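You operate a simulated robot arm through the tools that you are given. There is no shell and no other tool. Be economical: measure what you need, move in short steps, check, and stop when the job is done.

You are at the controls of a simulated robot arm. One attempt, no reset.

Task
Take lid and sieve off, set the pan under the loupe, knob at far.
Fine: lid and sieve on the bench; pan first, then slide the lens plate over it; spill none; leave the other lid, sieve and pan alone.
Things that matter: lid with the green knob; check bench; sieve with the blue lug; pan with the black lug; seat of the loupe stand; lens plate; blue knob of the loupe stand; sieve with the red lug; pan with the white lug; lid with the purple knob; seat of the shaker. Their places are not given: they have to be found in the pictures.

The check looks at the end state, three seconds after you hand in, the way a careful person would. Anything else that was tipped, shoved, dropped, spilled or broken makes it a failure. Lids that push on must go on centred and level and be pressed home; caps that screw on are set level and turned clockwise until they are tight.

Robot
A 6-joint arm with a two-finger parallel gripper, fixed in place. Base frame: the origin is at the foot of the arm, x ahead of it, y to its left, z up. Readings come in mm, rad, newtons and seconds.
Its first joint turns from -1.152 to 1.152 rad. Payload 2.1 kg.
The tool frame sits at the grasp point between the pads (the TCP): z along the fingers, y along the line on which they close. The tips reach 30 mm beyond it. The gripper opens to 94 mm. The fingers are 28 mm wide and 10 mm thick; the gripper's body (50 by 96 mm) begins 55 mm behind the TCP.
Orientation is that of the tool frame in the base frame, as [roll, pitch, yaw] about the fixed x, y, z axes, in that order (R = Rz(yaw) Ry(pitch) Rx(roll)). With the fingers straight down and closing along the base's y, the tool's x points along the base's -x, its y along +y and its z along -z.

Tools
- The arm moves only by the tool move_arm. Its argument "increments" is a list of rows, each a list of 7 numbers: the shift along the tool's x, y, z in mm, then the turn, a rotation vector about the tool's x, y, z in rad, then the gripper command, from -1 (fully open) to 1 (shut), values between in proportion. In form: [[x, y, z, wx, wy, wz, jaw], ...]. A call has 1 to 10 rows; each row shifts and turns the commanded pose from where the row before left it, along the tool's axes as they then stand. Each row takes 0.2 s and may step no farther than 50 mm and 0.15 rad from the row before; otherwise, or with a gripper value out of range, the whole call is refused. Where a pose cannot be reached the arm comes as near as it can. A force on the tool above 70 N (or 10 N above the force at the start of the call, whichever is more), or a blocked arm, ends the call early, and 0.2 s more pass. The fingers move at their own pace (about 72 mm/s each) and stop on an object; they squeeze with about 33 N. The grip force told is the motor's: it shows also when the fingers shut on nothing. Time passes only in rows, and 0.2 s behind the last, so rows that do not move let the fingers close. It gives the time, the measured TCP pose, the force on the tool (base axes), the opening and the grip force at its end, in the units of the frame above (readings bear some noise).
- Cameras (640 x 400 px; columns grow to the right, rows downward): "scene" is fixed at [-19.3, -357.5, 471.8]; the picture's right is [0.97, 0.23, 0.00], its down [0.15, -0.66, -0.73] and it looks along [-0.17, 0.72, -0.68] (base axes); focal length 214 px, centre (320, 200). "wrist" rides on the gripper at [-37, 0, -58] in the tool frame; the picture's right is [0.00, -1.00, 0.00], its down [0.97, 0.00, -0.24] and it looks along [0.24, 0.00, 0.97] (tool axes); focal length 218 px, centre (320, 200).
- camera(camera): a new picture of that camera. The clock stands still meanwhile.
- measure_at(camera, pixels): there is no depth. For up to 12 entries [column, row, z] of the newest picture of that camera ("zoom" is the newest enlarged one), the place [x, y] in the base frame at which the ray of that pixel passes the height z, good to about 2 mm. The clock stands still meanwhile.
- zoom(camera, box): a new picture of the part [left, top, right, bottom] of that camera's present view, enlarged. The clock stands still meanwhile.
- sign_off(): hands the job in; it is judged then, once.

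Go step by step. Measure first, check grasps and placings, and put right what went wrong. The budget is 80 turns and 34 pictures, counting those below and the enlarged ones. Unless the task says otherwise, let go and move clear before handing in.

The tools are called after "Request:" as name(argument=value, ...) on one line, values as JSON. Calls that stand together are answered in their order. move_arm: Moves the arm, as the interface text tells. Its arguments: {"type":"object","properties":{"increments":{"type":"array","items":{"type":"array","items":{"type":"number"}}}},"required":["increments"]} The other tools are called the same way: camera (camera) takes a picture; measure_at (camera, pixels) gives the place at which the rays of pixels pass given heights; zoom (camera, box) takes an enlarged picture of a part of a camera's view; sign_off () hands the job in.

At the start:

```text
clock: 0.0
tool_pos: [260.5, 71.9, 329.8]
orientation: [3.141, 0.0, 3.141]
ft_force: [0.1, 0.7, 0.1]
opening: 93.9
gripper_force: 0.1
```

scene: 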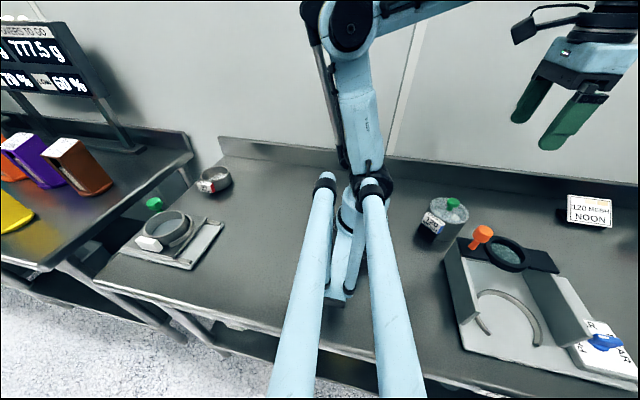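
wrist: 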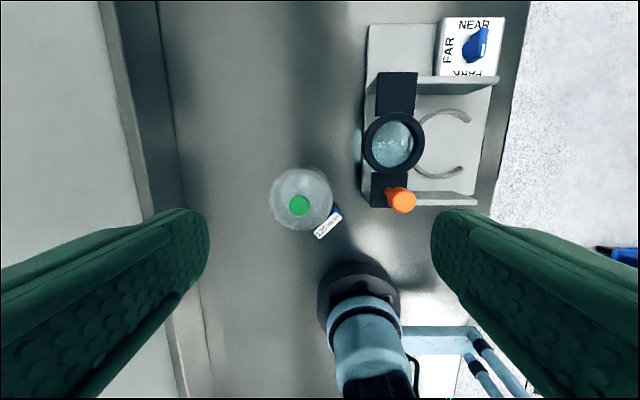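

I see a stack with a green knob at scene (447,212), the loupe stand at scene (530,310), and a shaker at (170,240). I'll zoom in on these to tell the parts apart.

Request:
zoom(camera="scene", box=[400, 170, 640, 390])

Request:
zoom(camera="scene", box=[100, 150, 260, 280])

Request:
zoom(camera="wrist", box=[250, 10, 530, 250])

```text
1.82 times, centred on (520, 280) of scene
```

zoom: 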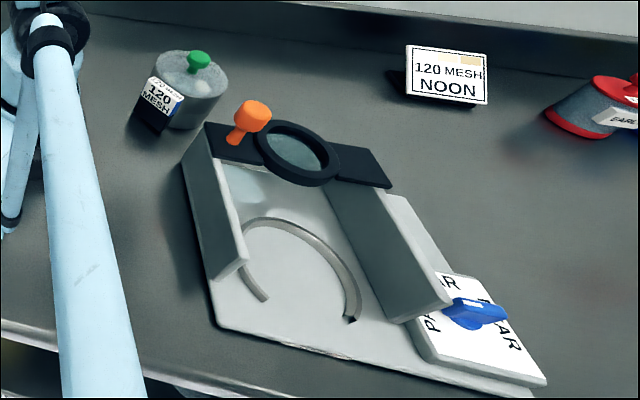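

```text
3.08 times, centred on (180, 215) of scene
```

zoom: 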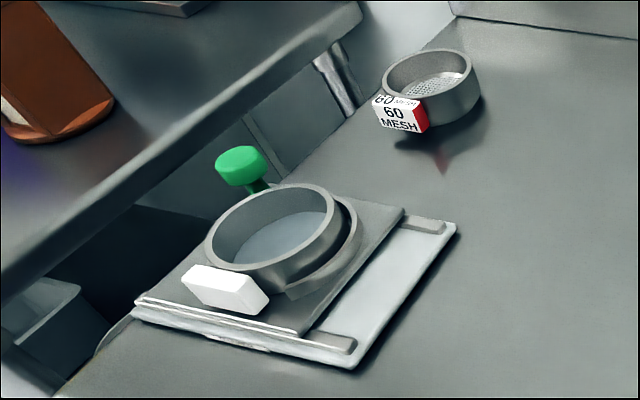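

```text
1.67 times, centred on (390, 130) of wrist
```

zoom: 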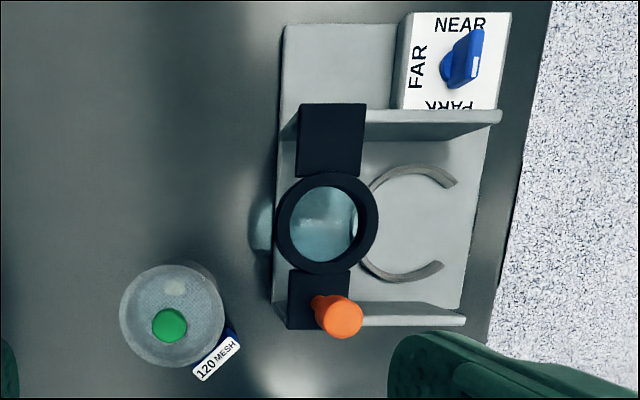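

The green-knob stack carries a "120 MESH" label with a blue/black lug side, and the stand's knob points between NEAR and PARK. I'll measure the positions.

Request:
measure_at(camera="wrist", pixels=[[299, 205, -530], [270, 199, -600], [333, 199, -600], [302, 168, -600], [392, 144, -600], [400, 200, -560], [475, 45, -570], [468, 145, -600], [355, 290, -600], [337, 220, -600]])

Request:
measure_at(camera="scene", pixels=[[453, 203, -530], [447, 240, -600], [174, 236, -600], [214, 188, -600], [508, 255, -560], [505, 315, -600], [607, 343, -570], [482, 237, -540]])

```text
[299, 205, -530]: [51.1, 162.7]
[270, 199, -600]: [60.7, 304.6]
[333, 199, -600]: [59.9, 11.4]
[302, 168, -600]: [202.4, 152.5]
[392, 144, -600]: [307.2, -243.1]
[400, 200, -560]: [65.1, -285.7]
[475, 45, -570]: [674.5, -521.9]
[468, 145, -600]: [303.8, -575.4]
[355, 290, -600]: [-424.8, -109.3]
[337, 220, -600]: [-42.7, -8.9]
```

```text
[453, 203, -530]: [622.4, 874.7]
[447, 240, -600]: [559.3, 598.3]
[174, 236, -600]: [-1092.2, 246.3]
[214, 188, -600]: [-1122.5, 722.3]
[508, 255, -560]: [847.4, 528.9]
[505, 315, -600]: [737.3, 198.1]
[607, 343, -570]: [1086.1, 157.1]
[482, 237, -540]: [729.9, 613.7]
```

Triangulating the knob puts it at about (220,100,z≈100), so the bench here is near z=0 rather than -600. I'll re-measure at heights near that.

Request:
measure_at(camera="wrist", pixels=[[299, 205, 100], [270, 199, 80], [333, 199, 80], [302, 168, 80], [392, 144, 50], [400, 200, 80], [475, 45, 40], [362, 204, 0], [480, 206, 0], [370, 25, 0], [339, 214, 40], [325, 228, 40]])

Request:
measure_at(camera="scene", pixels=[[453, 203, 100], [447, 240, 0], [174, 236, 0], [214, 188, 0], [508, 255, 50], [481, 350, 0], [607, 343, 40], [482, 237, 80], [440, 222, 40], [466, 214, 60], [155, 205, 50], [217, 222, 0]])

Request:
zoom(camera="scene", box=[410, 185, 490, 250])

```text
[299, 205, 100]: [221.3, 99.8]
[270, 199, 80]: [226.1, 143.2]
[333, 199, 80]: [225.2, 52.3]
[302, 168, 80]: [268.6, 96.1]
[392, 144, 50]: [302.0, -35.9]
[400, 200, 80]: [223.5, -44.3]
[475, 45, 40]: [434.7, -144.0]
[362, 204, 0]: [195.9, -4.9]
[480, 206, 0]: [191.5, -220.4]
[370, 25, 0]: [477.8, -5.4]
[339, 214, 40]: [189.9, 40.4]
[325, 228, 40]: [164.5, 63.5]
```

```text
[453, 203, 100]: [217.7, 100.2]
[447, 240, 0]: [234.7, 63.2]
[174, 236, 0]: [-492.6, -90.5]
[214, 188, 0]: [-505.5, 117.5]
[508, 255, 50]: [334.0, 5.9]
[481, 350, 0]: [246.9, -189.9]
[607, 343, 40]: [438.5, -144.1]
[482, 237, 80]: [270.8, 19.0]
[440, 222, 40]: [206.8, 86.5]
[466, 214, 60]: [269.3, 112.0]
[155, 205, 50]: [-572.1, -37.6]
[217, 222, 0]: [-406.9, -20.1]
```

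```text
6.15 times, centred on (450, 218) of scene
```

zoom: 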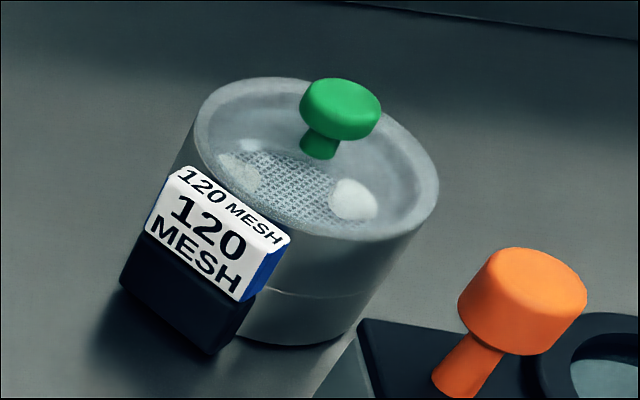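

The cameras agree: bench near z≈0, stack axis near (222,98) with its lug pointing about 225°, loupe knob near (436,-144). I'll move over the stack for a closer look.

Request:
move_arm(increments=[[20, 13, 20, 0, 0, 0, -1], [20, 13, 30, 0, 0, 0, -1], [0, 0, 40, 0, 0, 0, -1]])

Request:
camera(camera="wrist")

```text
clock: 0.8
tool_pos: [220.5, 97.6, 239.5]
orientation: [-3.141, 0.0, -3.141]
ft_force: [-0.2, 0.0, 0.9]
opening: 94.1
gripper_force: 0.0
```

```text
27 pictures are left
```

wrist: 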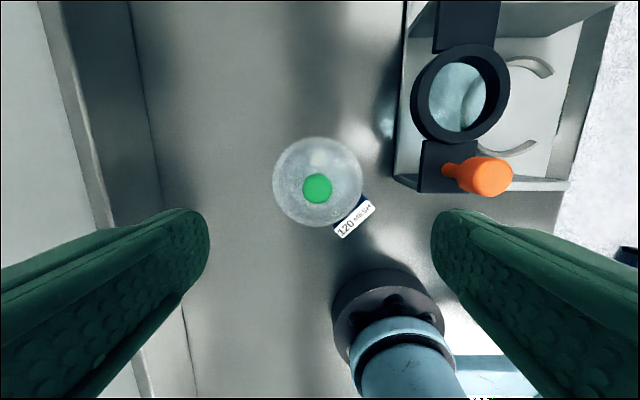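

The stack is now centred in the wrist view, around (317,182). I'll measure its edges at the estimated rim height, and zoom in for detail.

Request:
zoom(camera="wrist", box=[260, 130, 390, 245])

Request:
measure_at(camera="wrist", pixels=[[273, 182, 75], [362, 182, 75], [317, 137, 75], [317, 227, 75], [317, 187, 100], [354, 218, 50], [340, 237, 50], [372, 206, 50], [461, 92, 60], [421, 192, 50], [405, 178, 0]])

```text
3.48 times, centred on (325, 188) of wrist
```

zoom: 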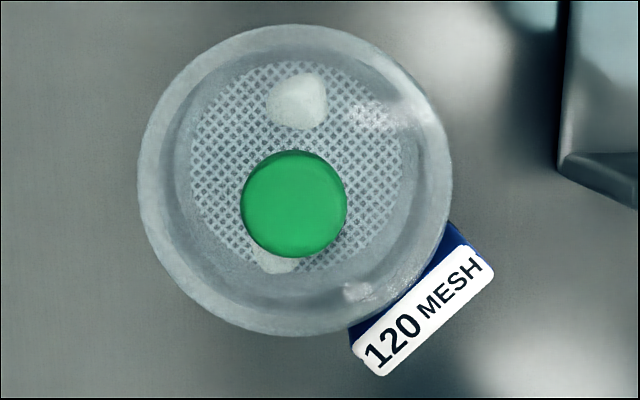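

```text
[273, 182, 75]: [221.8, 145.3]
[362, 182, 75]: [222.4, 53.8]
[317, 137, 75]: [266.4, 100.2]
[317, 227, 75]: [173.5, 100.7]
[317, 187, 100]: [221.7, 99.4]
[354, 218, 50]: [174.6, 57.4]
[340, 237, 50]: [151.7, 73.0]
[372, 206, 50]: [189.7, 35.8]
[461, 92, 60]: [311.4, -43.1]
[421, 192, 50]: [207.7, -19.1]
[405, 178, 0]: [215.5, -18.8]
```

The lid's ellipse centre in the scene zoom is about (449.3,211.2). I'll triangulate its height, along with points at the stack's foot and on the loupe.

Request:
measure_at(camera="scene", pixels=[[449.3, 211.2, 70], [449.3, 211.2, 80], [449.3, 211.2, 90], [429.2, 211.2, 75], [469.4, 211.2, 75], [450.1, 198.0, 75], [448, 224.5, 75], [445, 241, 0], [455, 197.8, 105], [455, 205, 105]])

Request:
measure_at(camera="wrist", pixels=[[316.4, 182.3, 70], [316.4, 182.3, 80], [316.4, 182.3, 90], [317, 187, 105]])

```text
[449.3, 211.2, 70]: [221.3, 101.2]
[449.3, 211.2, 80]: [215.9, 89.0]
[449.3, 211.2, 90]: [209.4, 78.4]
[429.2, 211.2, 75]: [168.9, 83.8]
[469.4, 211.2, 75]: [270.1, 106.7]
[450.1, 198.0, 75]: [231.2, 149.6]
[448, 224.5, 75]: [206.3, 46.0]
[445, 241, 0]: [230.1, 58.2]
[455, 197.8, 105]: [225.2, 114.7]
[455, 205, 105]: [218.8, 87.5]
```

```text
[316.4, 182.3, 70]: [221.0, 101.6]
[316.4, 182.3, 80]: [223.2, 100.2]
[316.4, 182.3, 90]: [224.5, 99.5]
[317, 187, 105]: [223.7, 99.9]
```

The rim top is at z≈70 and the knob cap at z≈100 on axis (222,100). The stack is about 92 mm across, so I'll use the lugs later. I'll come down around the green knob first.

Request:
move_arm(increments=[[-1, 2, 45, 0, 0, 0, -0.4], [0, 0, 45, 0, 0, 0, -0.4], [0, 0, 20, 0, 0, 0, -0.4], [0, 0, 10, 0, 0, 0, -0.4], [0, 0, 0, 0, 0, 0, -0.4]])

Request:
camera(camera="wrist")

```text
clock: 2.0
tool_pos: [223.7, 102.0, 118.8]
orientation: [-3.141, 0.0, -3.141]
ft_force: [-0.1, -0.7, -0.4]
opening: 65.8
gripper_force: 0.0
```

```text
25 pictures are left
```

wrist: 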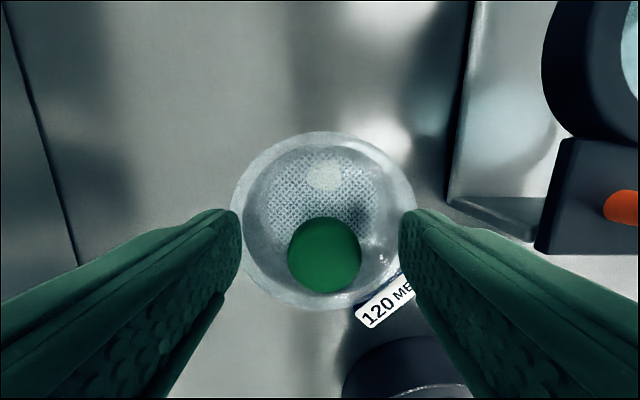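

The knob cap top sits at about z 108 and the tips at about z 89, well overlapped, with the knob centred at column 324. I'll shift slightly and close.

Request:
move_arm(increments=[[0, -1.4, 3, 0, 0, 0, -0.4], [0, 0, 0, 0, 0, 0, 1], [0, 0, 0, 0, 0, 0, 1], [0, 0, 0, 0, 0, 0, 1], [0, 0, 0, 0, 0, 0, 1]])

```text
clock: 3.2
tool_pos: [222.7, 100.0, 116.7]
orientation: [3.141, 0.002, 3.14]
ft_force: [-0.1, -0.1, -0.2]
opening: 25.5
gripper_force: 32.7
```

The knob is held (opening 25.5, 33 N). I'll lift slowly straight up.

Request:
move_arm(increments=[[0, 0, -3, 0, 0, 0, 1], [0, 0, -5, 0, 0, 0, 1], [0, 0, -10, 0, 0, 0, 1], [0, 0, -30, 0, 0, 0, 1], [0, 0, -30, 0, 0, 0, 1], [0, 0, 0, 0, 0, 0, 1]])

Request:
camera(camera="scene")

```text
clock: 4.6
tool_pos: [221.8, 98.3, 194.9]
orientation: [-3.14, 0.0, -3.141]
ft_force: [-0.1, -0.4, 0.6]
opening: 0.0
gripper_force: 33.2
```

```text
24 pictures are left
```

scene: 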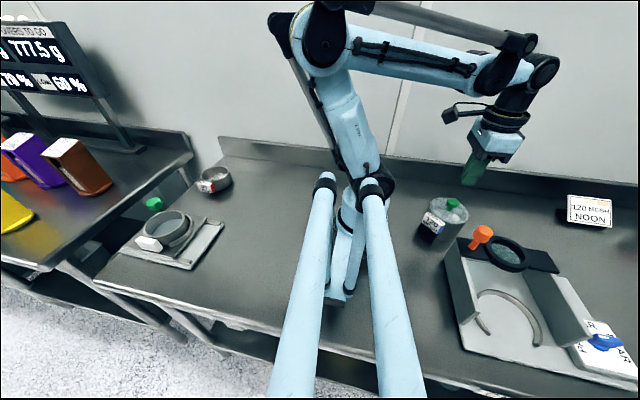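

The jaw closed to 0, so the knob slipped out and the lid is still on. I'll go back and grasp deeper, using smaller lifts.

Request:
move_arm(increments=[[0, 1, 0, 0, 0, 0, -0.4], [0, 0, 0, 0, 0, 0, -0.4], [0, 0, 40, 0, 0, 0, -0.4], [0, 0, 30, 0, 0, 0, -0.4], [0, 0, 8, 0, 0, 0, -0.4], [0, 0, 0, 0, 0, 0, -0.4]])

Request:
camera(camera="wrist")

```text
clock: 6.0
tool_pos: [223.9, 99.5, 117.4]
orientation: [-3.14, 0.0, -3.141]
ft_force: [-0.7, 0.6, 0.6]
opening: 65.9
gripper_force: 0.1
```

```text
23 pictures are left
```

wrist: 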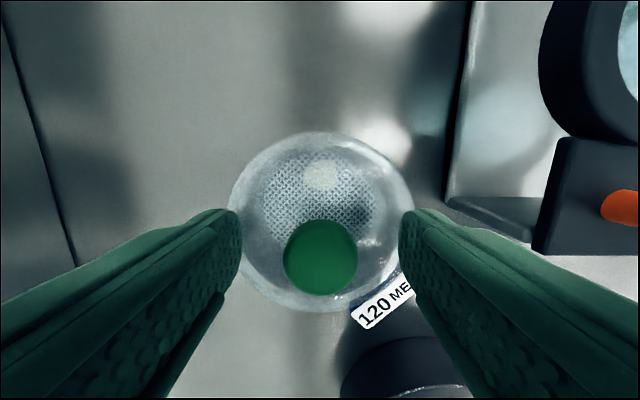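

The stack has not moved. I'll narrow the jaws to about 42 mm and go 13 mm lower in small steps, then close.

Request:
move_arm(increments=[[0, 0.5, 0, 0, 0, 0, 0.1], [0, 0, 0, 0, 0, 0, 0.1], [0, 0, 4, 0, 0, 0, 0.1], [0, 0, 4, 0, 0, 0, 0.1], [0, 0, 3, 0, 0, 0, 0.1], [0, 0, 2, 0, 0, 0, 0.1], [0, 0, 0, 0, 0, 0, 0.1]])

```text
clock: 7.6
tool_pos: [223.2, 99.1, 106.3]
orientation: [3.142, 0.0, 3.141]
ft_force: [-4.1, -2.6, 59.4]
opening: 42.4
gripper_force: 0.0
```

The tips touched the lid top at TCP z≈106, so its upper surface is at about z 76. I'll back off 3 mm and close, then lift in 1.5 mm steps.

Request:
move_arm(increments=[[0, 0, -3.5, 0, 0, 0, 0.1], [0, 0, 0, 0, 0, 0, 1], [0, 0, 0, 0, 0, 0, 1], [0, 0, 0, 0, 0, 0, 1]])

Request:
move_arm(increments=[[0, 0, -1.5, 0, 0, 0, 1], [0, 0, -1.5, 0, 0, 0, 1], [0, 0, 0, 0, 0, 0, 1]])

```text
clock: 8.6
tool_pos: [222.1, 98.1, 108.2]
orientation: [-3.141, 0.0, -3.141]
ft_force: [0.0, -0.2, 0.0]
opening: 25.9
gripper_force: 32.8
```

```text
clock: 9.4
tool_pos: [223.2, 99.4, 111.4]
orientation: [-3.141, 0.0, -3.142]
ft_force: [-0.2, 0.3, -0.1]
opening: 25.5
gripper_force: 32.5
```

It's still holding with no load. I'll lift 10 mm more and look.

Request:
move_arm(increments=[[0, 0, -3, 0, 0, 0, 1], [0, 0, -3, 0, 0, 0, 1], [0, 0, -4, 0, 0, 0, 1], [0, 0, 0, 0, 0, 0, 1]])

Request:
camera(camera="wrist")

```text
clock: 10.4
tool_pos: [222.8, 99.7, 120.1]
orientation: [3.141, 0.001, 3.14]
ft_force: [-0.6, 0.6, 0.2]
opening: 26.0
gripper_force: 32.8
```

```text
22 pictures are left
```

wrist: 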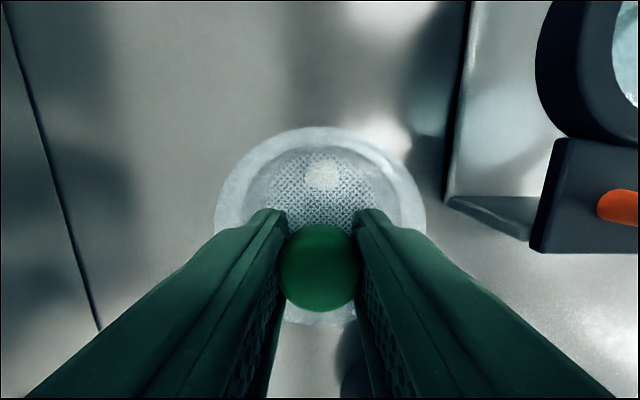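

The lid now spans columns 214–428, larger than before, so it has come up with the gripper. I'll raise it more and carry it to clear bench at about (300,240).

Request:
move_arm(increments=[[0, 0, -15, 0, 0, 0, 1], [0, 0, -20, 0, 0, 0, 1], [-15, 20, -10, 0, 0, 0, 1], [-15, 30, 0, 0, 0, 0, 1], [-15, 30, 0, 0, 0, 0, 1], [-15, 30, 0, 0, 0, 0, 1], [-17, 30, 0, 0, 0, 0, 1], [0, 0, 0, 0, 0, 0, 1]])

Request:
camera(camera="scene")

```text
clock: 12.2
tool_pos: [299.0, 239.8, 165.8]
orientation: [-3.141, 0.0, -3.141]
ft_force: [-0.3, -0.8, -0.6]
opening: 25.7
gripper_force: 33.1
```

```text
21 pictures are left
```

scene: 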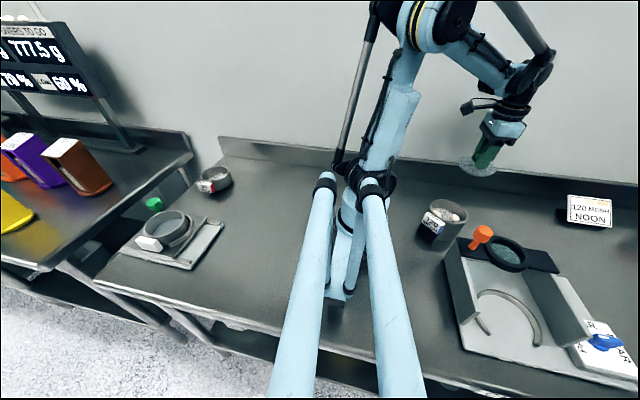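

The lid hangs level in the gripper, and the open sieve at (447,215) shows white lumps inside. I'll lower the lid to the bench.

Request:
move_arm(increments=[[0, 0, 40, 0, 0, 0, 1], [0, 0, 35, 0, 0, 0, 1], [0, 0, 20, 0, 0, 0, 1], [0, 0, 8, 0, 0, 0, 1], [0, 0, 5, 0, 0, 0, 1], [0, 0, 3, 0, 0, 0, 1], [0, 0, 0, 0, 0, 0, 1]])

Request:
move_arm(increments=[[0, 0, 2, 0, 0, 0, 1], [0, 0, 2, 0, 0, 0, 1], [0, 0, 2, 0, 0, 0, 1], [0, 0, 2, 0, 0, 0, 1], [0, 0, 2, 0, 0, 0, 1], [0, 0, 2, 0, 0, 0, 1], [0, 0, 2, 0, 0, 0, 1]])

```text
clock: 13.8
tool_pos: [301.4, 239.8, 54.5]
orientation: [3.141, -0.001, 3.14]
ft_force: [0.4, 0.5, -1.4]
opening: 26.0
gripper_force: 32.9
```

```text
clock: 15.3
tool_pos: [299.9, 241.3, 44.2]
orientation: [-3.141, -0.002, -3.141]
ft_force: [-1.4, -1.3, 23.1]
opening: 25.9
gripper_force: 33.2
stopped in row 7: the force on the tool passed its limit (the readings are from after the stop); the commanded pose is now the measured one
```

Contact came at TCP z 44 with the lid on the bench. I'll open gently and rise.

Request:
move_arm(increments=[[0, 0, 0, 0, 0, 0, 0.1], [0, 0, 0, 0, 0, 0, 0.1], [0, 0, -15, 0, 0, 0, 0.1], [0, 0, -40, 0, 0, 0, 0.1], [0, 0, -45, 0, 0, 0, 0.1], [0, 0, -45, 0, 0, 0, 0.1]])

Request:
move_arm(increments=[[40, -40, 0, 0, 0, 0, -0.4], [40, -45, 0, 0, 0, 0, -0.4], [0, -45, 0, 0, 0, 0, -0.4], [0, -20, 0, 0, 0, 0, -0.4], [0, 0, 0, 0, 0, 0, -0.4]])

Request:
camera(camera="wrist")

Request:
zoom(camera="scene", box=[410, 150, 570, 255])

```text
clock: 16.7
tool_pos: [299.3, 239.7, 189.9]
orientation: [-3.14, -0.004, 3.142]
ft_force: [-0.3, -0.4, 0.0]
opening: 42.4
gripper_force: 0.1
```

```text
refused: row 1 steps farther than a row can; nothing moved
```

```text
20 pictures are left
```

wrist: 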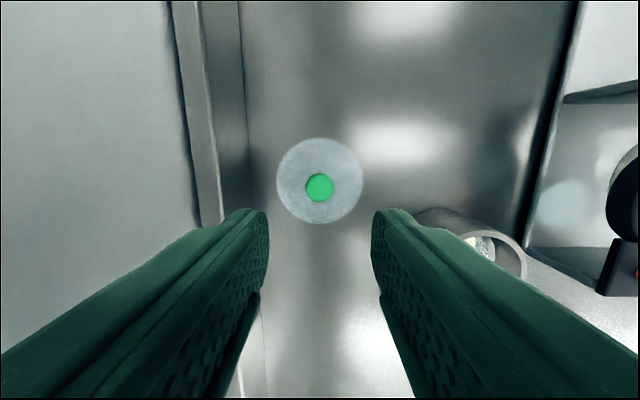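

```text
3.81 times, centred on (490, 202) of scene
```

zoom: 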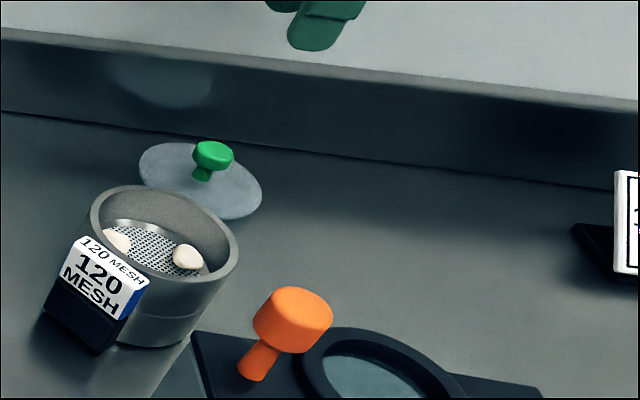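

The lid rests flat at scene (490,180) clear of the stack. I'll fly to above the lug at about (180,58), then turn 44° so the jaws close across the lug.

Request:
move_arm(increments=[[17, -26, 0, 0, 0, 0, -0.4], [17, -26, 0, 0, 0, 0, -0.4], [17, -26, 0, 0, 0, 0, -0.4], [17, -26, 0, 0, 0, 0, -0.4], [17, -26, 0, 0, 0, 0, -0.4], [17, -26, 0, 0, 0, 0, -0.4], [17, -26, 0, 0, 0, 0, -0.4], [0, 0, 0, 0, 0, 0, -0.4]])

Request:
move_arm(increments=[[0, 0, 0, 0, 0, -0.128, -0.4], [0, 0, 0, 0, 0, -0.128, -0.4], [0, 0, 0, 0, 0, -0.128, -0.4], [0, 0, 0, 0, 0, -0.128, -0.4], [0, 0, 0, 0, 0, -0.128, -0.4], [0, 0, 0, 0, 0, -0.128, -0.4], [0, 0, 0, 0, 0, 0, -0.4]])

Request:
camera(camera="wrist")

```text
clock: 18.5
tool_pos: [180.9, 58.7, 194.3]
orientation: [-3.139, -0.001, -3.141]
ft_force: [-0.1, -0.2, 0.5]
opening: 65.8
gripper_force: 0.0
```

```text
clock: 20.1
tool_pos: [181.0, 58.4, 190.1]
orientation: [-3.141, -0.001, -2.372]
ft_force: [-0.3, 0.4, -0.4]
opening: 65.7
gripper_force: 0.0
```

```text
18 pictures are left
```

wrist: 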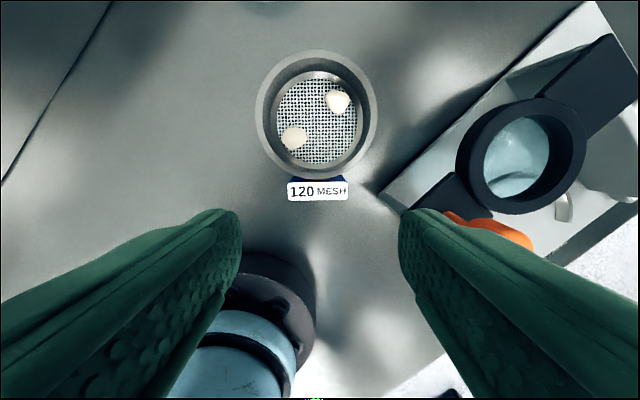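

The TCP is right over the "120 MESH" label at wrist (318,191). I'll triangulate the lug's height and width before descending.

Request:
measure_at(camera="wrist", pixels=[[318, 191, 60], [318, 191, 50], [288, 192, 60], [348, 192, 60], [318, 182, 60], [318, 200, 60], [262, 115, 70], [378, 115, 70], [320, 55, 70], [318, 115, 70]])

Request:
measure_at(camera="scene", pixels=[[435.4, 218.3, 65], [435.4, 218.3, 55], [435.4, 218.3, 45], [435.4, 218.3, 35]])

Request:
zoom(camera="scene", box=[415, 195, 475, 250])

```text
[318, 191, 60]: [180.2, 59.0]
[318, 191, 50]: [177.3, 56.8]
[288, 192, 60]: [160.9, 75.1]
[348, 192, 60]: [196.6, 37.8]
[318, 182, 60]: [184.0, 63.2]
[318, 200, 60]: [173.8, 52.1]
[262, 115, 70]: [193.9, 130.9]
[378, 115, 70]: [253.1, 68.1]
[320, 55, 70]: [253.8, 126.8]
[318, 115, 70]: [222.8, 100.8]
```

```text
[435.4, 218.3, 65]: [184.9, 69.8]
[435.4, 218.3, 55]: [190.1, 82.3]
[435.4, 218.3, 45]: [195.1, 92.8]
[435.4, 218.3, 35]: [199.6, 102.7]
```

```text
7.27 times, centred on (445, 222) of scene
```

zoom: 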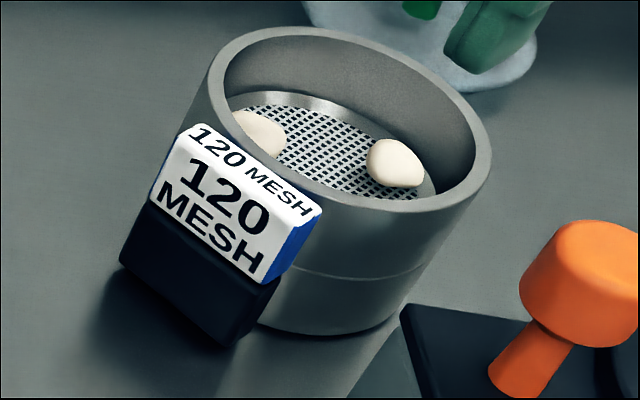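

The lug top is at about z 68 and 52 mm wide, and the blue one sits above the black one, with the joint around z 35. I'll open to ~80 mm and descend to TCP z≈72 so only the blue lug is between the tips.

Request:
move_arm(increments=[[1.5, 0.5, 0, 0, 0, 0, -0.7], [0, 0, 40, 0, 0, 0, -0.7], [0, 0, 40, 0, 0, 0, -0.7], [0, 0, 20, 0, 0, 0, -0.7], [0, 0, 10, 0, 0, 0, -0.7], [0, 0, 0, 0, 0, 0, -0.7]])

Request:
camera(camera="wrist")

Request:
zoom(camera="scene", box=[410, 170, 490, 250])

```text
clock: 21.5
tool_pos: [178.2, 58.2, 78.7]
orientation: [3.141, -0.001, -2.374]
ft_force: [-0.1, 0.3, 0.2]
opening: 80.0
gripper_force: 0.1
```

```text
16 pictures are left
```

wrist: 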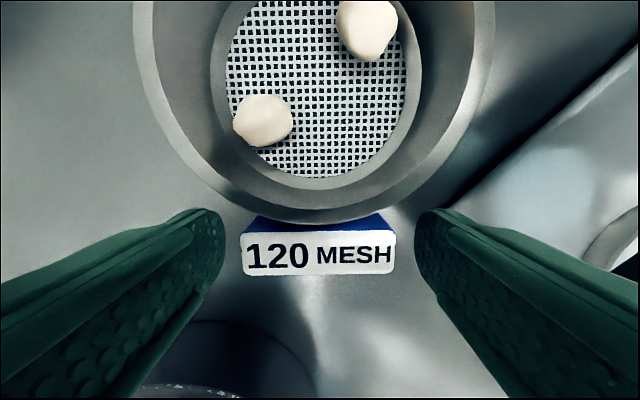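

```text
5.00 times, centred on (450, 210) of scene
```

zoom: 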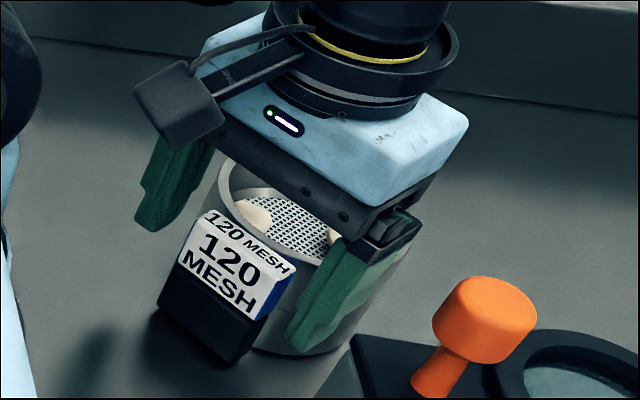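

The jaws straddle the label (columns 242–396 between fingertips 222 and 415), with tips about 20 mm below the lug top. I'll lower 3 mm and close.

Request:
move_arm(increments=[[0, 0, 3, 0, 0, 0, -0.7], [0, 0, 0, 0, 0, 0, 0], [0, 0, 0, 0, 0, 0, 1], [0, 0, 0, 0, 0, 0, 1], [0, 0, 0, 0, 0, 0, 1]])

Request:
move_arm(increments=[[0, 0, -1, 0, 0, 0, 1], [0, 0, -1.5, 0, 0, 0, 1], [0, 0, -1.5, 0, 0, 0, 1], [0, 0, -2, 0, 0, 0, 1], [0, 0, -2, 0, 0, 0, 1], [0, 0, -2, 0, 0, 0, 1], [0, 0, 0, 0, 0, 0, 1]])

Request:
zoom(camera="scene", box=[410, 170, 490, 250])

```text
clock: 22.7
tool_pos: [179.8, 57.7, 75.8]
orientation: [3.14, -0.003, -2.374]
ft_force: [0.9, 0.0, -0.2]
opening: 51.4
gripper_force: 33.2
```

```text
clock: 24.3
tool_pos: [180.0, 58.2, 87.5]
orientation: [3.141, -0.002, -2.373]
ft_force: [-0.3, -0.3, -0.8]
opening: 51.2
gripper_force: 33.3
```

```text
5.00 times, centred on (450, 210) of scene
```

zoom: 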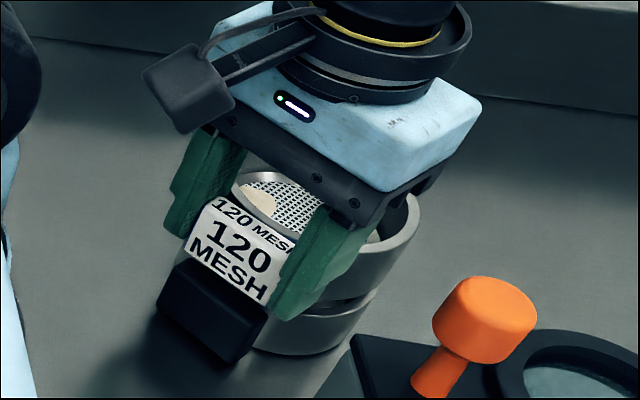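

The sieve is rising level off the pan, with a gap visible at zoom (340,300). I'll lift it clear, then carry it gently to bench near (400,127).

Request:
move_arm(increments=[[0, 0, -4, 0, 0, 0, 1], [0, 0, -8, 0, 0, 0, 1], [0, 0, -12, 0, 0, 0, 1], [0, 0, -15, 0, 0, 0, 1], [0, 0, -12, 0, 0, 0, 1], [0, 0, -6, 0, 0, 0, 1], [0, 0, 0, 0, 0, 0, 1]])

Request:
move_arm(increments=[[-7, -5, 0, 0, 0, 0, 1], [-14, -10, 0, 0, 0, 0, 1], [-18, -13, 0, 0, 0, 0, 1], [-20, -15, 0, 0, 0, 0, 1], [-22, -15, 0, 0, 0, 0, 1], [-22, -15, 0, 0, 0, 0, 1], [-18, -13, 0, 0, 0, 0, 1], [-15, -11, 0, 0, 0, 0, 1], [-10, -8, 0, 0, 0, 0, 1], [0, 0, 0, 0, 0, 0, 1]])

Request:
camera(camera="scene")

```text
clock: 25.9
tool_pos: [180.3, 57.7, 141.8]
orientation: [3.141, -0.001, -2.373]
ft_force: [0.5, -0.4, -1.4]
opening: 51.2
gripper_force: 32.6
```

```text
clock: 28.1
tool_pos: [358.3, 85.9, 142.3]
orientation: [-3.141, -0.003, -2.374]
ft_force: [0.3, -0.3, -0.9]
opening: 51.3
gripper_force: 32.9
```

```text
13 pictures are left
```

scene: 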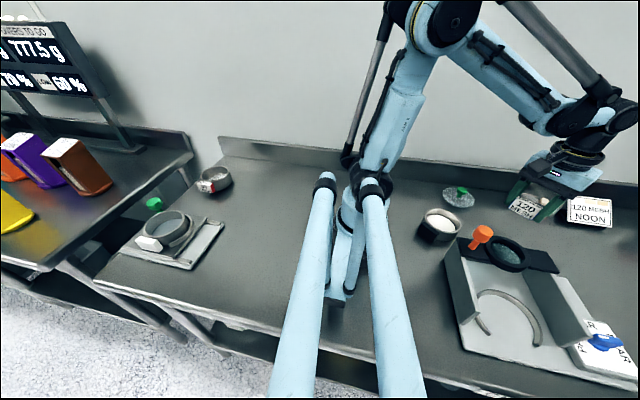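

The sieve hangs level and the pan at (440,222) holds white powder. Before lowering, I'll check where the NOON sign stands.

Request:
measure_at(camera="scene", pixels=[[558, 222, 0], [570, 228, 0], [608, 230, 0], [555, 210, 0]])

```text
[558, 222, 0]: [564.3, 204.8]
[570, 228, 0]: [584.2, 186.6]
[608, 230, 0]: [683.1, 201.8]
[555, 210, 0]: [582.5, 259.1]
```

The sign is beyond x 560, so the spot is free. I'll lower, using small steps near the bench.

Request:
move_arm(increments=[[0, 0, 15, 0, 0, 0, 1], [0, 0, 25, 0, 0, 0, 1], [0, 0, 20, 0, 0, 0, 1], [0, 0, 10, 0, 0, 0, 1], [0, 0, 5, 0, 0, 0, 1], [0, 0, 3, 0, 0, 0, 1], [0, 0, 2, 0, 0, 0, 1], [0, 0, 0, 0, 0, 0, 1]])

Request:
move_arm(increments=[[0, 0, 2, 0, 0, 0, 1], [0, 0, 2, 0, 0, 0, 1], [0, 0, 2, 0, 0, 0, 1], [0, 0, 2, 0, 0, 0, 1], [0, 0, 1.5, 0, 0, 0, 1], [0, 0, 1.5, 0, 0, 0, 1], [0, 0, 1.5, 0, 0, 0, 1], [0, 0, 1.5, 0, 0, 0, 1], [0, 0, 1.5, 0, 0, 0, 1]])

```text
clock: 29.9
tool_pos: [356.8, 83.1, 63.9]
orientation: [-3.141, -0.002, -2.374]
ft_force: [-0.4, 0.4, -1.8]
opening: 51.3
gripper_force: 32.6
```

```text
clock: 31.9
tool_pos: [358.2, 83.7, 48.0]
orientation: [-3.142, -0.002, -2.375]
ft_force: [-0.3, -2.2, 26.2]
opening: 51.4
gripper_force: 33.2
```

Contact at TCP z 48 with 26 N. I'll ease up 1 mm and release, then rise.

Request:
move_arm(increments=[[0, 0, -0.8, 0, 0, 0, 1], [0, 0, 0, 0, 0, 0, -0.3], [0, 0, 0, 0, 0, 0, -0.7], [0, 0, 0, 0, 0, 0, -0.7], [0, 0, -15, 0, 0, 0, -0.7], [0, 0, -30, 0, 0, 0, -0.7], [0, 0, -40, 0, 0, 0, -0.7], [0, 0, -20, 0, 0, 0, -0.7], [0, 0, 0, 0, 0, 0, -0.7]])

Request:
camera(camera="wrist")

```text
clock: 33.9
tool_pos: [357.4, 82.1, 154.9]
orientation: [3.14, -0.002, -2.375]
ft_force: [0.3, -0.5, -0.3]
opening: 79.8
gripper_force: 0.0
```

```text
12 pictures are left
```

wrist: 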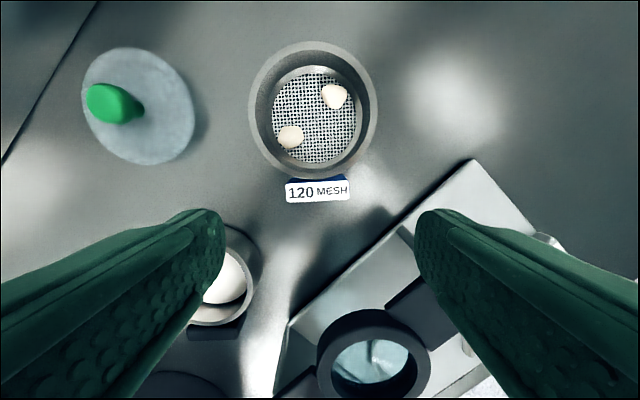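

The sieve sits upright with both lumps in, and the lid is undisturbed. I'll take one good look over the loupe seat from above, turned to the orientation I'll use for placing.

Request:
move_arm(increments=[[10, -5, -45, 0, 0, 0, -0.7], [24, -10, -40, 0, 0, 0, -0.7], [28, -13, -15, 0, 0, 0, -0.7], [28, -13, 0, 0, 0, 0, -0.7], [28, -13, 0, 0, 0, 0, -0.7], [27, -14, 0, 0, 0, 0, -0.7], [0, 0, 0, 0, 0, 0, -0.7]])

Request:
move_arm(increments=[[0, 0, 0, 0, 0, -0.134, -0.7], [0, 0, 0, 0, 0, -0.134, -0.7], [0, 0, 0, 0, 0, -0.134, -0.7], [0, 0, 0, 0, 0, -0.134, -0.7], [0, 0, 0, 0, 0, -0.134, -0.7], [0, 0, 0, 0, 0, -0.132, -0.7], [0, 0, 0, 0, 0, 0, -0.7]])

Request:
camera(camera="wrist")

```text
clock: 35.5
tool_pos: [300.4, -66.6, 251.8]
orientation: [-3.141, -0.002, -2.373]
ft_force: [0.2, 0.2, -0.6]
opening: 79.8
gripper_force: 0.1
```

```text
clock: 37.1
tool_pos: [300.3, -65.0, 253.2]
orientation: [3.137, -0.001, -1.572]
ft_force: [-0.8, 0.2, 0.7]
opening: 79.8
gripper_force: 0.3
```

```text
11 pictures are left
```

wrist: 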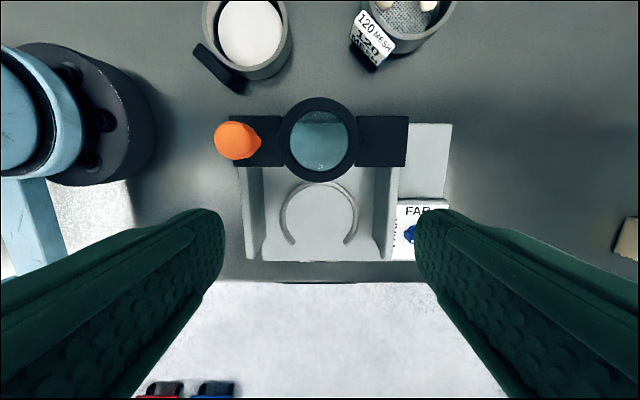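

The C-seat is clear: outer edges at columns 280 and 358, ends at (292,242) and (350,242), opening toward -y where the lug should go. I'll measure it and the pan.

Request:
measure_at(camera="wrist", pixels=[[280, 212, 12], [358, 212, 12], [292, 243, 12], [349, 243, 12], [319, 183, 12], [319, 262, 5], [258, 255, 5], [381, 258, 5], [247, 32, 25], [236, 143, 90], [319, 139, 60], [411, 235, 40]])

Request:
zoom(camera="wrist", box=[190, 0, 460, 270])

```text
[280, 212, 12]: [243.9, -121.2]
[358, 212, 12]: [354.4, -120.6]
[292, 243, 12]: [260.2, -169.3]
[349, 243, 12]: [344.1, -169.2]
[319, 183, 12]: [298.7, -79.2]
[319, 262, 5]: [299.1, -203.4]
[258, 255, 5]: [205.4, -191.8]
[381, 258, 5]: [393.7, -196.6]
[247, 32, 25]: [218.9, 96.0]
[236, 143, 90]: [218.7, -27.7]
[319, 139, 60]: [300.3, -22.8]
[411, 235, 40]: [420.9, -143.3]
```

```text
1.48 times, centred on (325, 135) of wrist
```

zoom: 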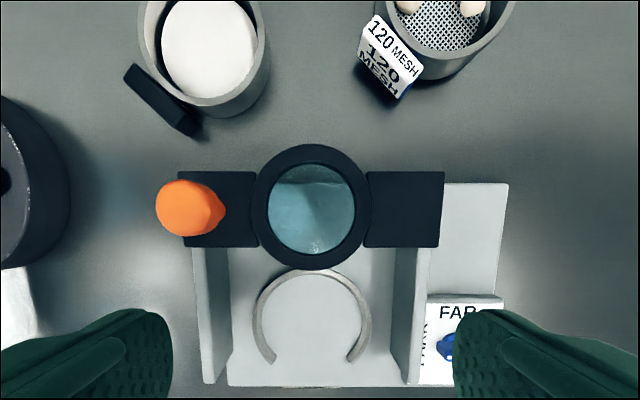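

The C centre comes out near (299.5,-135) and the seat opens to -y with room for the lug and fingers. I'll return to above the pan's black lug with the earlier angle.

Request:
move_arm(increments=[[0, 0, 0, 0, 0, 0.134, -0.7], [0, 0, 0, 0, 0, 0.134, -0.7], [0, 0, 0, 0, 0, 0.134, -0.7], [0, 0, 0, 0, 0, 0.134, -0.7], [0, 0, 0, 0, 0, 0.134, -0.7], [0, 0, 0, 0, 0, 0.132, -0.7], [0, 0, 0, 0, 0, 0, -0.7]])

Request:
move_arm(increments=[[-0.2, 28.8, 0, 0, 0, 0, -0.7], [-0.2, 28.8, 0, 0, 0, 0, -0.7], [-0.2, 28.8, 0, 0, 0, 0, -0.7], [-0.2, 28.8, 20, 0, 0, 0, -0.7], [-0.2, 28.8, 40, 0, 0, 0, -0.7], [-0.2, 28.8, 40, 0, 0, 0, -0.7], [0, 0, 35, 0, 0, 0, -0.7], [0, 0, 0, 0, 0, 0, -0.7]])

Request:
camera(camera="wrist")

```text
clock: 38.7
tool_pos: [300.1, -65.1, 253.1]
orientation: [-3.141, -0.003, -2.375]
ft_force: [-0.2, -0.7, 0.0]
opening: 79.8
gripper_force: 0.0
```

```text
clock: 40.5
tool_pos: [182.9, 58.3, 115.9]
orientation: [-3.142, -0.003, -2.375]
ft_force: [0.6, 0.0, -0.1]
opening: 79.8
gripper_force: 0.0
```

```text
9 pictures are left
```

wrist: 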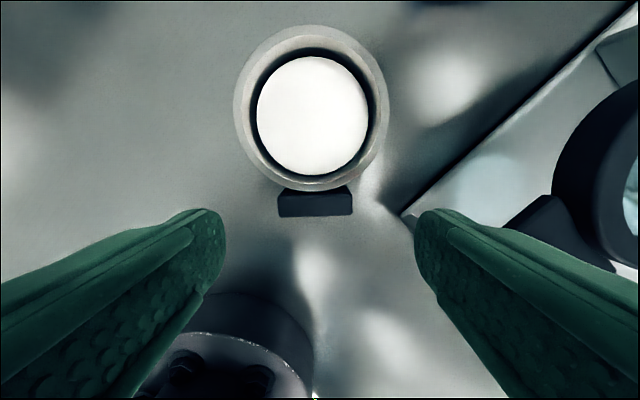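

The black lug is at wrist columns 278–353, top about z 29, and about 3 mm to tool +y. I'll correct for that, descend to TCP z≈40 and close.

Request:
move_arm(increments=[[1.5, 3, 20, 0, 0, 0, -0.7], [0, 0, 25, 0, 0, 0, -0.7], [0, 0, 15, 0, 0, 0, -0.7], [0, 0, 10, 0, 0, 0, -0.7], [0, 0, 5, 0, 0, 0, -0.7], [0, 0, 0, 0, 0, 0, -0.7]])

Request:
move_arm(increments=[[0, 0, 0, 0, 0, 0, 0], [0, 0, 0, 0, 0, 0, 1], [0, 0, 0, 0, 0, 0, 1], [0, 0, 0, 0, 0, 0, 1]])

Request:
move_arm(increments=[[0, 0, -1, 0, 0, 0, 1], [0, 0, -2, 0, 0, 0, 1], [0, 0, -3, 0, 0, 0, 1], [0, 0, -6, 0, 0, 0, 1], [0, 0, -6, 0, 0, 0, 1], [0, 0, 0, 0, 0, 0, 1]])

Request:
zoom(camera="scene", box=[400, 160, 500, 260])

```text
clock: 41.9
tool_pos: [178.1, 59.5, 41.7]
orientation: [3.14, -0.003, -2.372]
ft_force: [0.0, 0.0, -0.1]
opening: 79.9
gripper_force: 0.1
```

```text
clock: 42.9
tool_pos: [177.7, 60.8, 41.6]
orientation: [3.142, -0.002, -2.373]
ft_force: [-1.6, 3.3, 6.5]
opening: 49.5
gripper_force: 33.2
```

```text
clock: 44.3
tool_pos: [178.0, 61.1, 60.8]
orientation: [-3.141, -0.002, -2.373]
ft_force: [-0.3, 0.2, -1.5]
opening: 49.5
gripper_force: 32.7
```

```text
4.00 times, centred on (450, 210) of scene
```

zoom: 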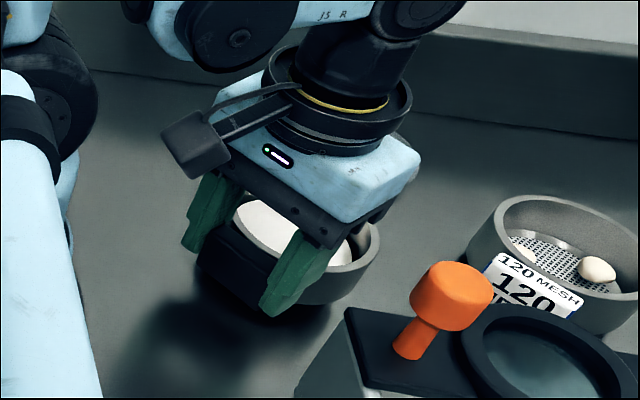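

The pan lifted level with the powder intact. I'll raise it over the knob height and carry it smoothly toward the seat.

Request:
move_arm(increments=[[0, 0, -10, 0, 0, 0, 1], [0, 0, -18, 0, 0, 0, 1], [0, 0, -25, 0, 0, 0, 1], [0, 0, -28, 0, 0, 0, 1], [0, 0, -25, 0, 0, 0, 1], [0, 0, -15, 0, 0, 0, 1], [0, 0, -8, 0, 0, 0, 1], [0, 0, 0, 0, 0, 0, 1]])

Request:
move_arm(increments=[[3, -9, 0, 0, 0, 0, 1], [6, -18, 0, 0, 0, 0, 1], [8, -24, 0, 0, 0, 0, 1], [9, -26, 0, 0, 0, 0, 1], [9, -26, 0, 0, 0, 0, 1], [9, -26, 0, 0, 0, 0, 1], [9, -26, 0, 0, 0, 0, 1], [9, -26, 0, 0, 0, 0, 1], [9, -26, 0, 0, 0, 0, 1], [8, -24, 0, 0, 0, 0, 1]])

Request:
move_arm(increments=[[7, -20, 0, 0, 0, 0, 1], [4.5, -13.5, 0, 0, 0, 0, 1], [0, -4, 0, 0, 0, 0, 1], [0, 0, 0, 0, 0, -0.1, 1], [0, 0, 0, 0, 0, -0.14, 1], [0, 0, 0, 0, 0, -0.14, 1], [0, 0, 0, 0, 0, -0.14, 1], [0, 0, 0, 0, 0, -0.14, 1], [0, 0, 0, 0, 0, -0.1, 1], [0, 0, 0, 0, 0, -0.041, 1]])

Request:
camera(camera="wrist")

```text
clock: 46.1
tool_pos: [178.5, 59.6, 192.6]
orientation: [3.141, -0.004, -2.373]
ft_force: [0.0, -1.0, -1.3]
opening: 49.7
gripper_force: 32.8
```

```text
clock: 48.3
tool_pos: [282.1, -162.0, 190.6]
orientation: [-3.141, -0.002, -2.373]
ft_force: [0.3, 0.0, -1.3]
opening: 49.6
gripper_force: 33.3
```

```text
clock: 50.5
tool_pos: [299.7, -196.1, 190.6]
orientation: [3.139, -0.002, -1.57]
ft_force: [0.3, -0.6, -1.0]
opening: 49.3
gripper_force: 33.2
```

```text
7 pictures are left
```

wrist: 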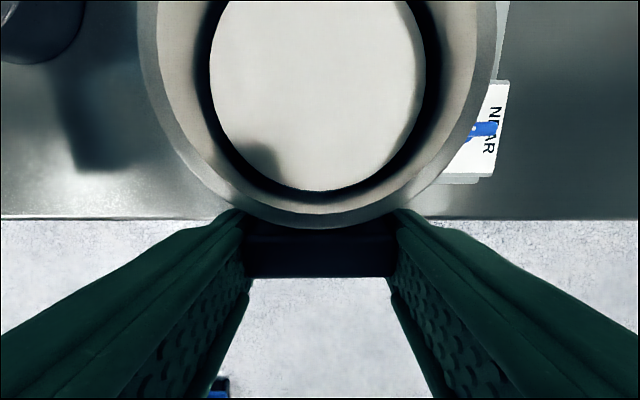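

The pan is held level and centred (columns 138–497), with its lug toward -y over the seat opening. I'll lower to just above the seat.

Request:
move_arm(increments=[[-1.5, -0.5, 12, 0, 0, 0, 1], [0, 0, 24, 0, 0, 0, 1], [0, 0, 26, 0, 0, 0, 1], [0, 0, 24, 0, 0, 0, 1], [0, 0, 14, 0, 0, 0, 1], [0, 0, 6, 0, 0, 0, 1], [0, 0, 0, 0, 0, 0, 1]])

Request:
zoom(camera="scene", box=[430, 220, 600, 380])

```text
clock: 52.1
tool_pos: [301.4, -194.3, 85.1]
orientation: [3.14, -0.001, -1.572]
ft_force: [0.1, -0.4, -1.9]
opening: 49.6
gripper_force: 32.7
```

```text
2.50 times, centred on (515, 300) of scene
```

zoom: 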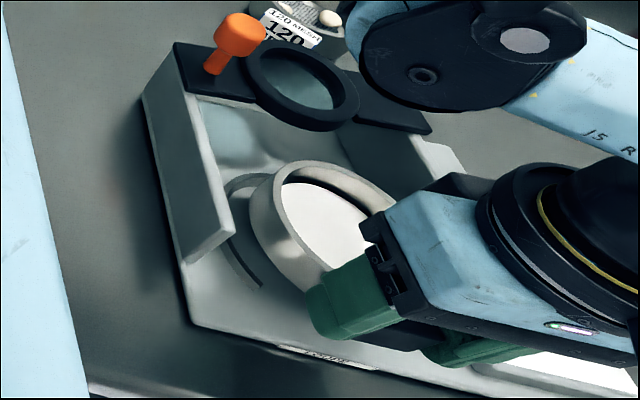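

The pan is hovering about 35 mm above the C-seat and lined up. I'll go down in small steps until it touches.

Request:
move_arm(increments=[[0, 0, 8, 0, 0, 0, 1], [0, 0, 6, 0, 0, 0, 1], [0, 0, 4, 0, 0, 0, 1], [0, 0, 3, 0, 0, 0, 1], [0, 0, 2, 0, 0, 0, 1], [0, 0, 2, 0, 0, 0, 1], [0, 0, 2, 0, 0, 0, 1], [0, 0, 0, 0, 0, 0, 1]])

Request:
move_arm(increments=[[0, 0, 1.5, 0, 0, 0, 1], [0, 0, 1.5, 0, 0, 0, 1], [0, 0, 1.5, 0, 0, 0, 1], [0, 0, 1.5, 0, 0, 0, 1], [0, 0, 1.5, 0, 0, 0, 1], [0, 0, 1.5, 0, 0, 0, 1]])

```text
clock: 53.9
tool_pos: [300.8, -194.9, 58.0]
orientation: [3.139, -0.001, -1.574]
ft_force: [-0.1, -1.5, 20.8]
opening: 50.1
gripper_force: 33.4
```

```text
clock: 55.3
tool_pos: [300.6, -195.6, 47.9]
orientation: [3.141, -0.003, -1.575]
ft_force: [9.8, -6.1, 22.6]
opening: 50.9
gripper_force: 32.8
```

Contact appeared at z 58 and the arm reached z 47.9 with some side force, so the pan may be seated or caught. I'll look before going on.

Request:
zoom(camera="scene", box=[460, 250, 580, 370])

```text
3.33 times, centred on (520, 310) of scene
```

zoom: 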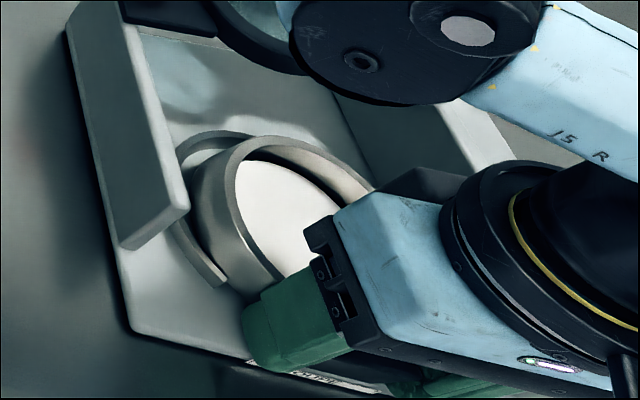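

The pan looks level but the view is partly hidden. A wrist picture will show whether it slipped in the grip or is off-centre in the C.

Request:
camera(camera="wrist")

```text
4 pictures are left
```

wrist: 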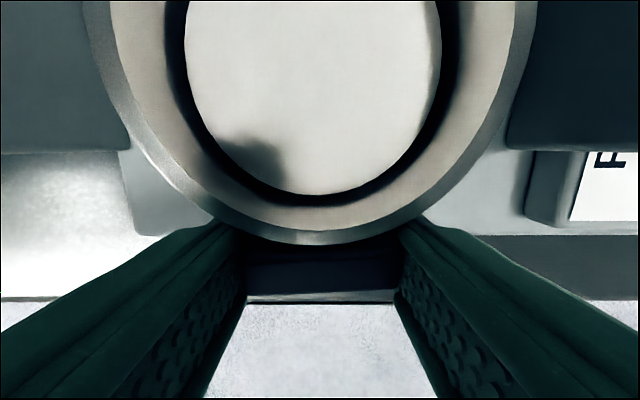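

The pan rides about 10 mm higher in the jaws than before, so it stopped at TCP z≈58 while the fingers slid down. I'll measure the ring and the pan rim in the last scene zoom to see if it is centred — and how thick the base is.

Request:
measure_at(camera="zoom", pixels=[[175, 160, 16], [225, 283, 16], [215, 132, 16], [173, 165, 10], [188, 190, 50], [250, 136, 50], [372, 186, 50], [275, 275, 50], [130, 332, 0], [66, 30, 0], [127, 250, 10]])

Request:
measure_at(camera="wrist", pixels=[[318, 243, 50], [110, 60, 50], [527, 60, 50], [318, 243, 45], [110, 60, 45], [527, 60, 45], [133, 225, 8], [523, 215, 30], [250, 299, 0]])

```text
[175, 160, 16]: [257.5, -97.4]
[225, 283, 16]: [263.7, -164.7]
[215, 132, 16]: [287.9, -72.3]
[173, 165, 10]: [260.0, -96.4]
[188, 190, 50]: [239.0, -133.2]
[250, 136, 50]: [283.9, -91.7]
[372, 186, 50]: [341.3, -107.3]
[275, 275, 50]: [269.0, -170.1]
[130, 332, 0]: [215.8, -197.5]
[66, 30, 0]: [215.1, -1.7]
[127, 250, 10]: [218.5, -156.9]
```

```text
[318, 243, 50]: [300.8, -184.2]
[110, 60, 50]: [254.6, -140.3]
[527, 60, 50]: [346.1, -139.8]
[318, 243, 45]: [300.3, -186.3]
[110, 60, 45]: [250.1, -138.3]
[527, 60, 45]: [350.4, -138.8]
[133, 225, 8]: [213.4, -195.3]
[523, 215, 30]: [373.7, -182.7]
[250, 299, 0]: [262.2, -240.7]
```

The pan centre is at about y -138.5, but re-fitting the ring gives about y -130, so the pan is perched on the C's ends. I'll lift 5 mm, shift 8 mm toward +y, and lower again gently.

Request:
move_arm(increments=[[0, 0, -3, 0, 0, 0, 1], [0, 0, -3, 0, 0, 0, 1], [-4, 0, 0, 0, 0, 0, 1], [-4, 0, 0, 0, 0, 0, 1], [0, 0, 0, 0, 0, 0, 1]])

Request:
move_arm(increments=[[0, 0, 2, 0, 0, 0, 1], [0, 0, 2, 0, 0, 0, 1], [0, 0, 1, 0, 0, 0, 1], [0, 0, 0, 0, 0, 0, 1]])

```text
clock: 56.5
tool_pos: [299.9, -186.6, 54.5]
orientation: [3.14, -0.001, -1.573]
ft_force: [-0.6, -0.4, -1.7]
opening: 50.9
gripper_force: 32.9
```

```text
clock: 57.5
tool_pos: [298.9, -186.6, 50.8]
orientation: [3.14, 0.0, -1.573]
ft_force: [0.0, -0.8, -2.0]
opening: 50.3
gripper_force: 33.5
```

Free of load now at z 50.8. I'll keep lowering in 1 mm steps.

Request:
move_arm(increments=[[0, 0, 1, 0, 0, 0, 1], [0, 0, 1, 0, 0, 0, 1], [0, 0, 1, 0, 0, 0, 1], [0, 0, 1, 0, 0, 0, 1], [0, 0, 0, 0, 0, 0, 1]])

Request:
move_arm(increments=[[0, 0, 1, 0, 0, 0, 1], [0, 0, 1, 0, 0, 0, 1], [0, 0, 1, 0, 0, 0, 1], [0, 0, 0, 0, 0, 0, 1]])

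```text
clock: 58.7
tool_pos: [299.0, -187.2, 46.8]
orientation: [3.138, -0.002, -1.575]
ft_force: [-9.0, -0.8, 26.3]
opening: 49.8
gripper_force: 33.5
```

```text
clock: 59.7
tool_pos: [300.6, -186.1, 43.0]
orientation: [-3.141, -0.001, -1.574]
ft_force: [-1.7, -9.5, 24.4]
opening: 50.0
gripper_force: 33.2
```

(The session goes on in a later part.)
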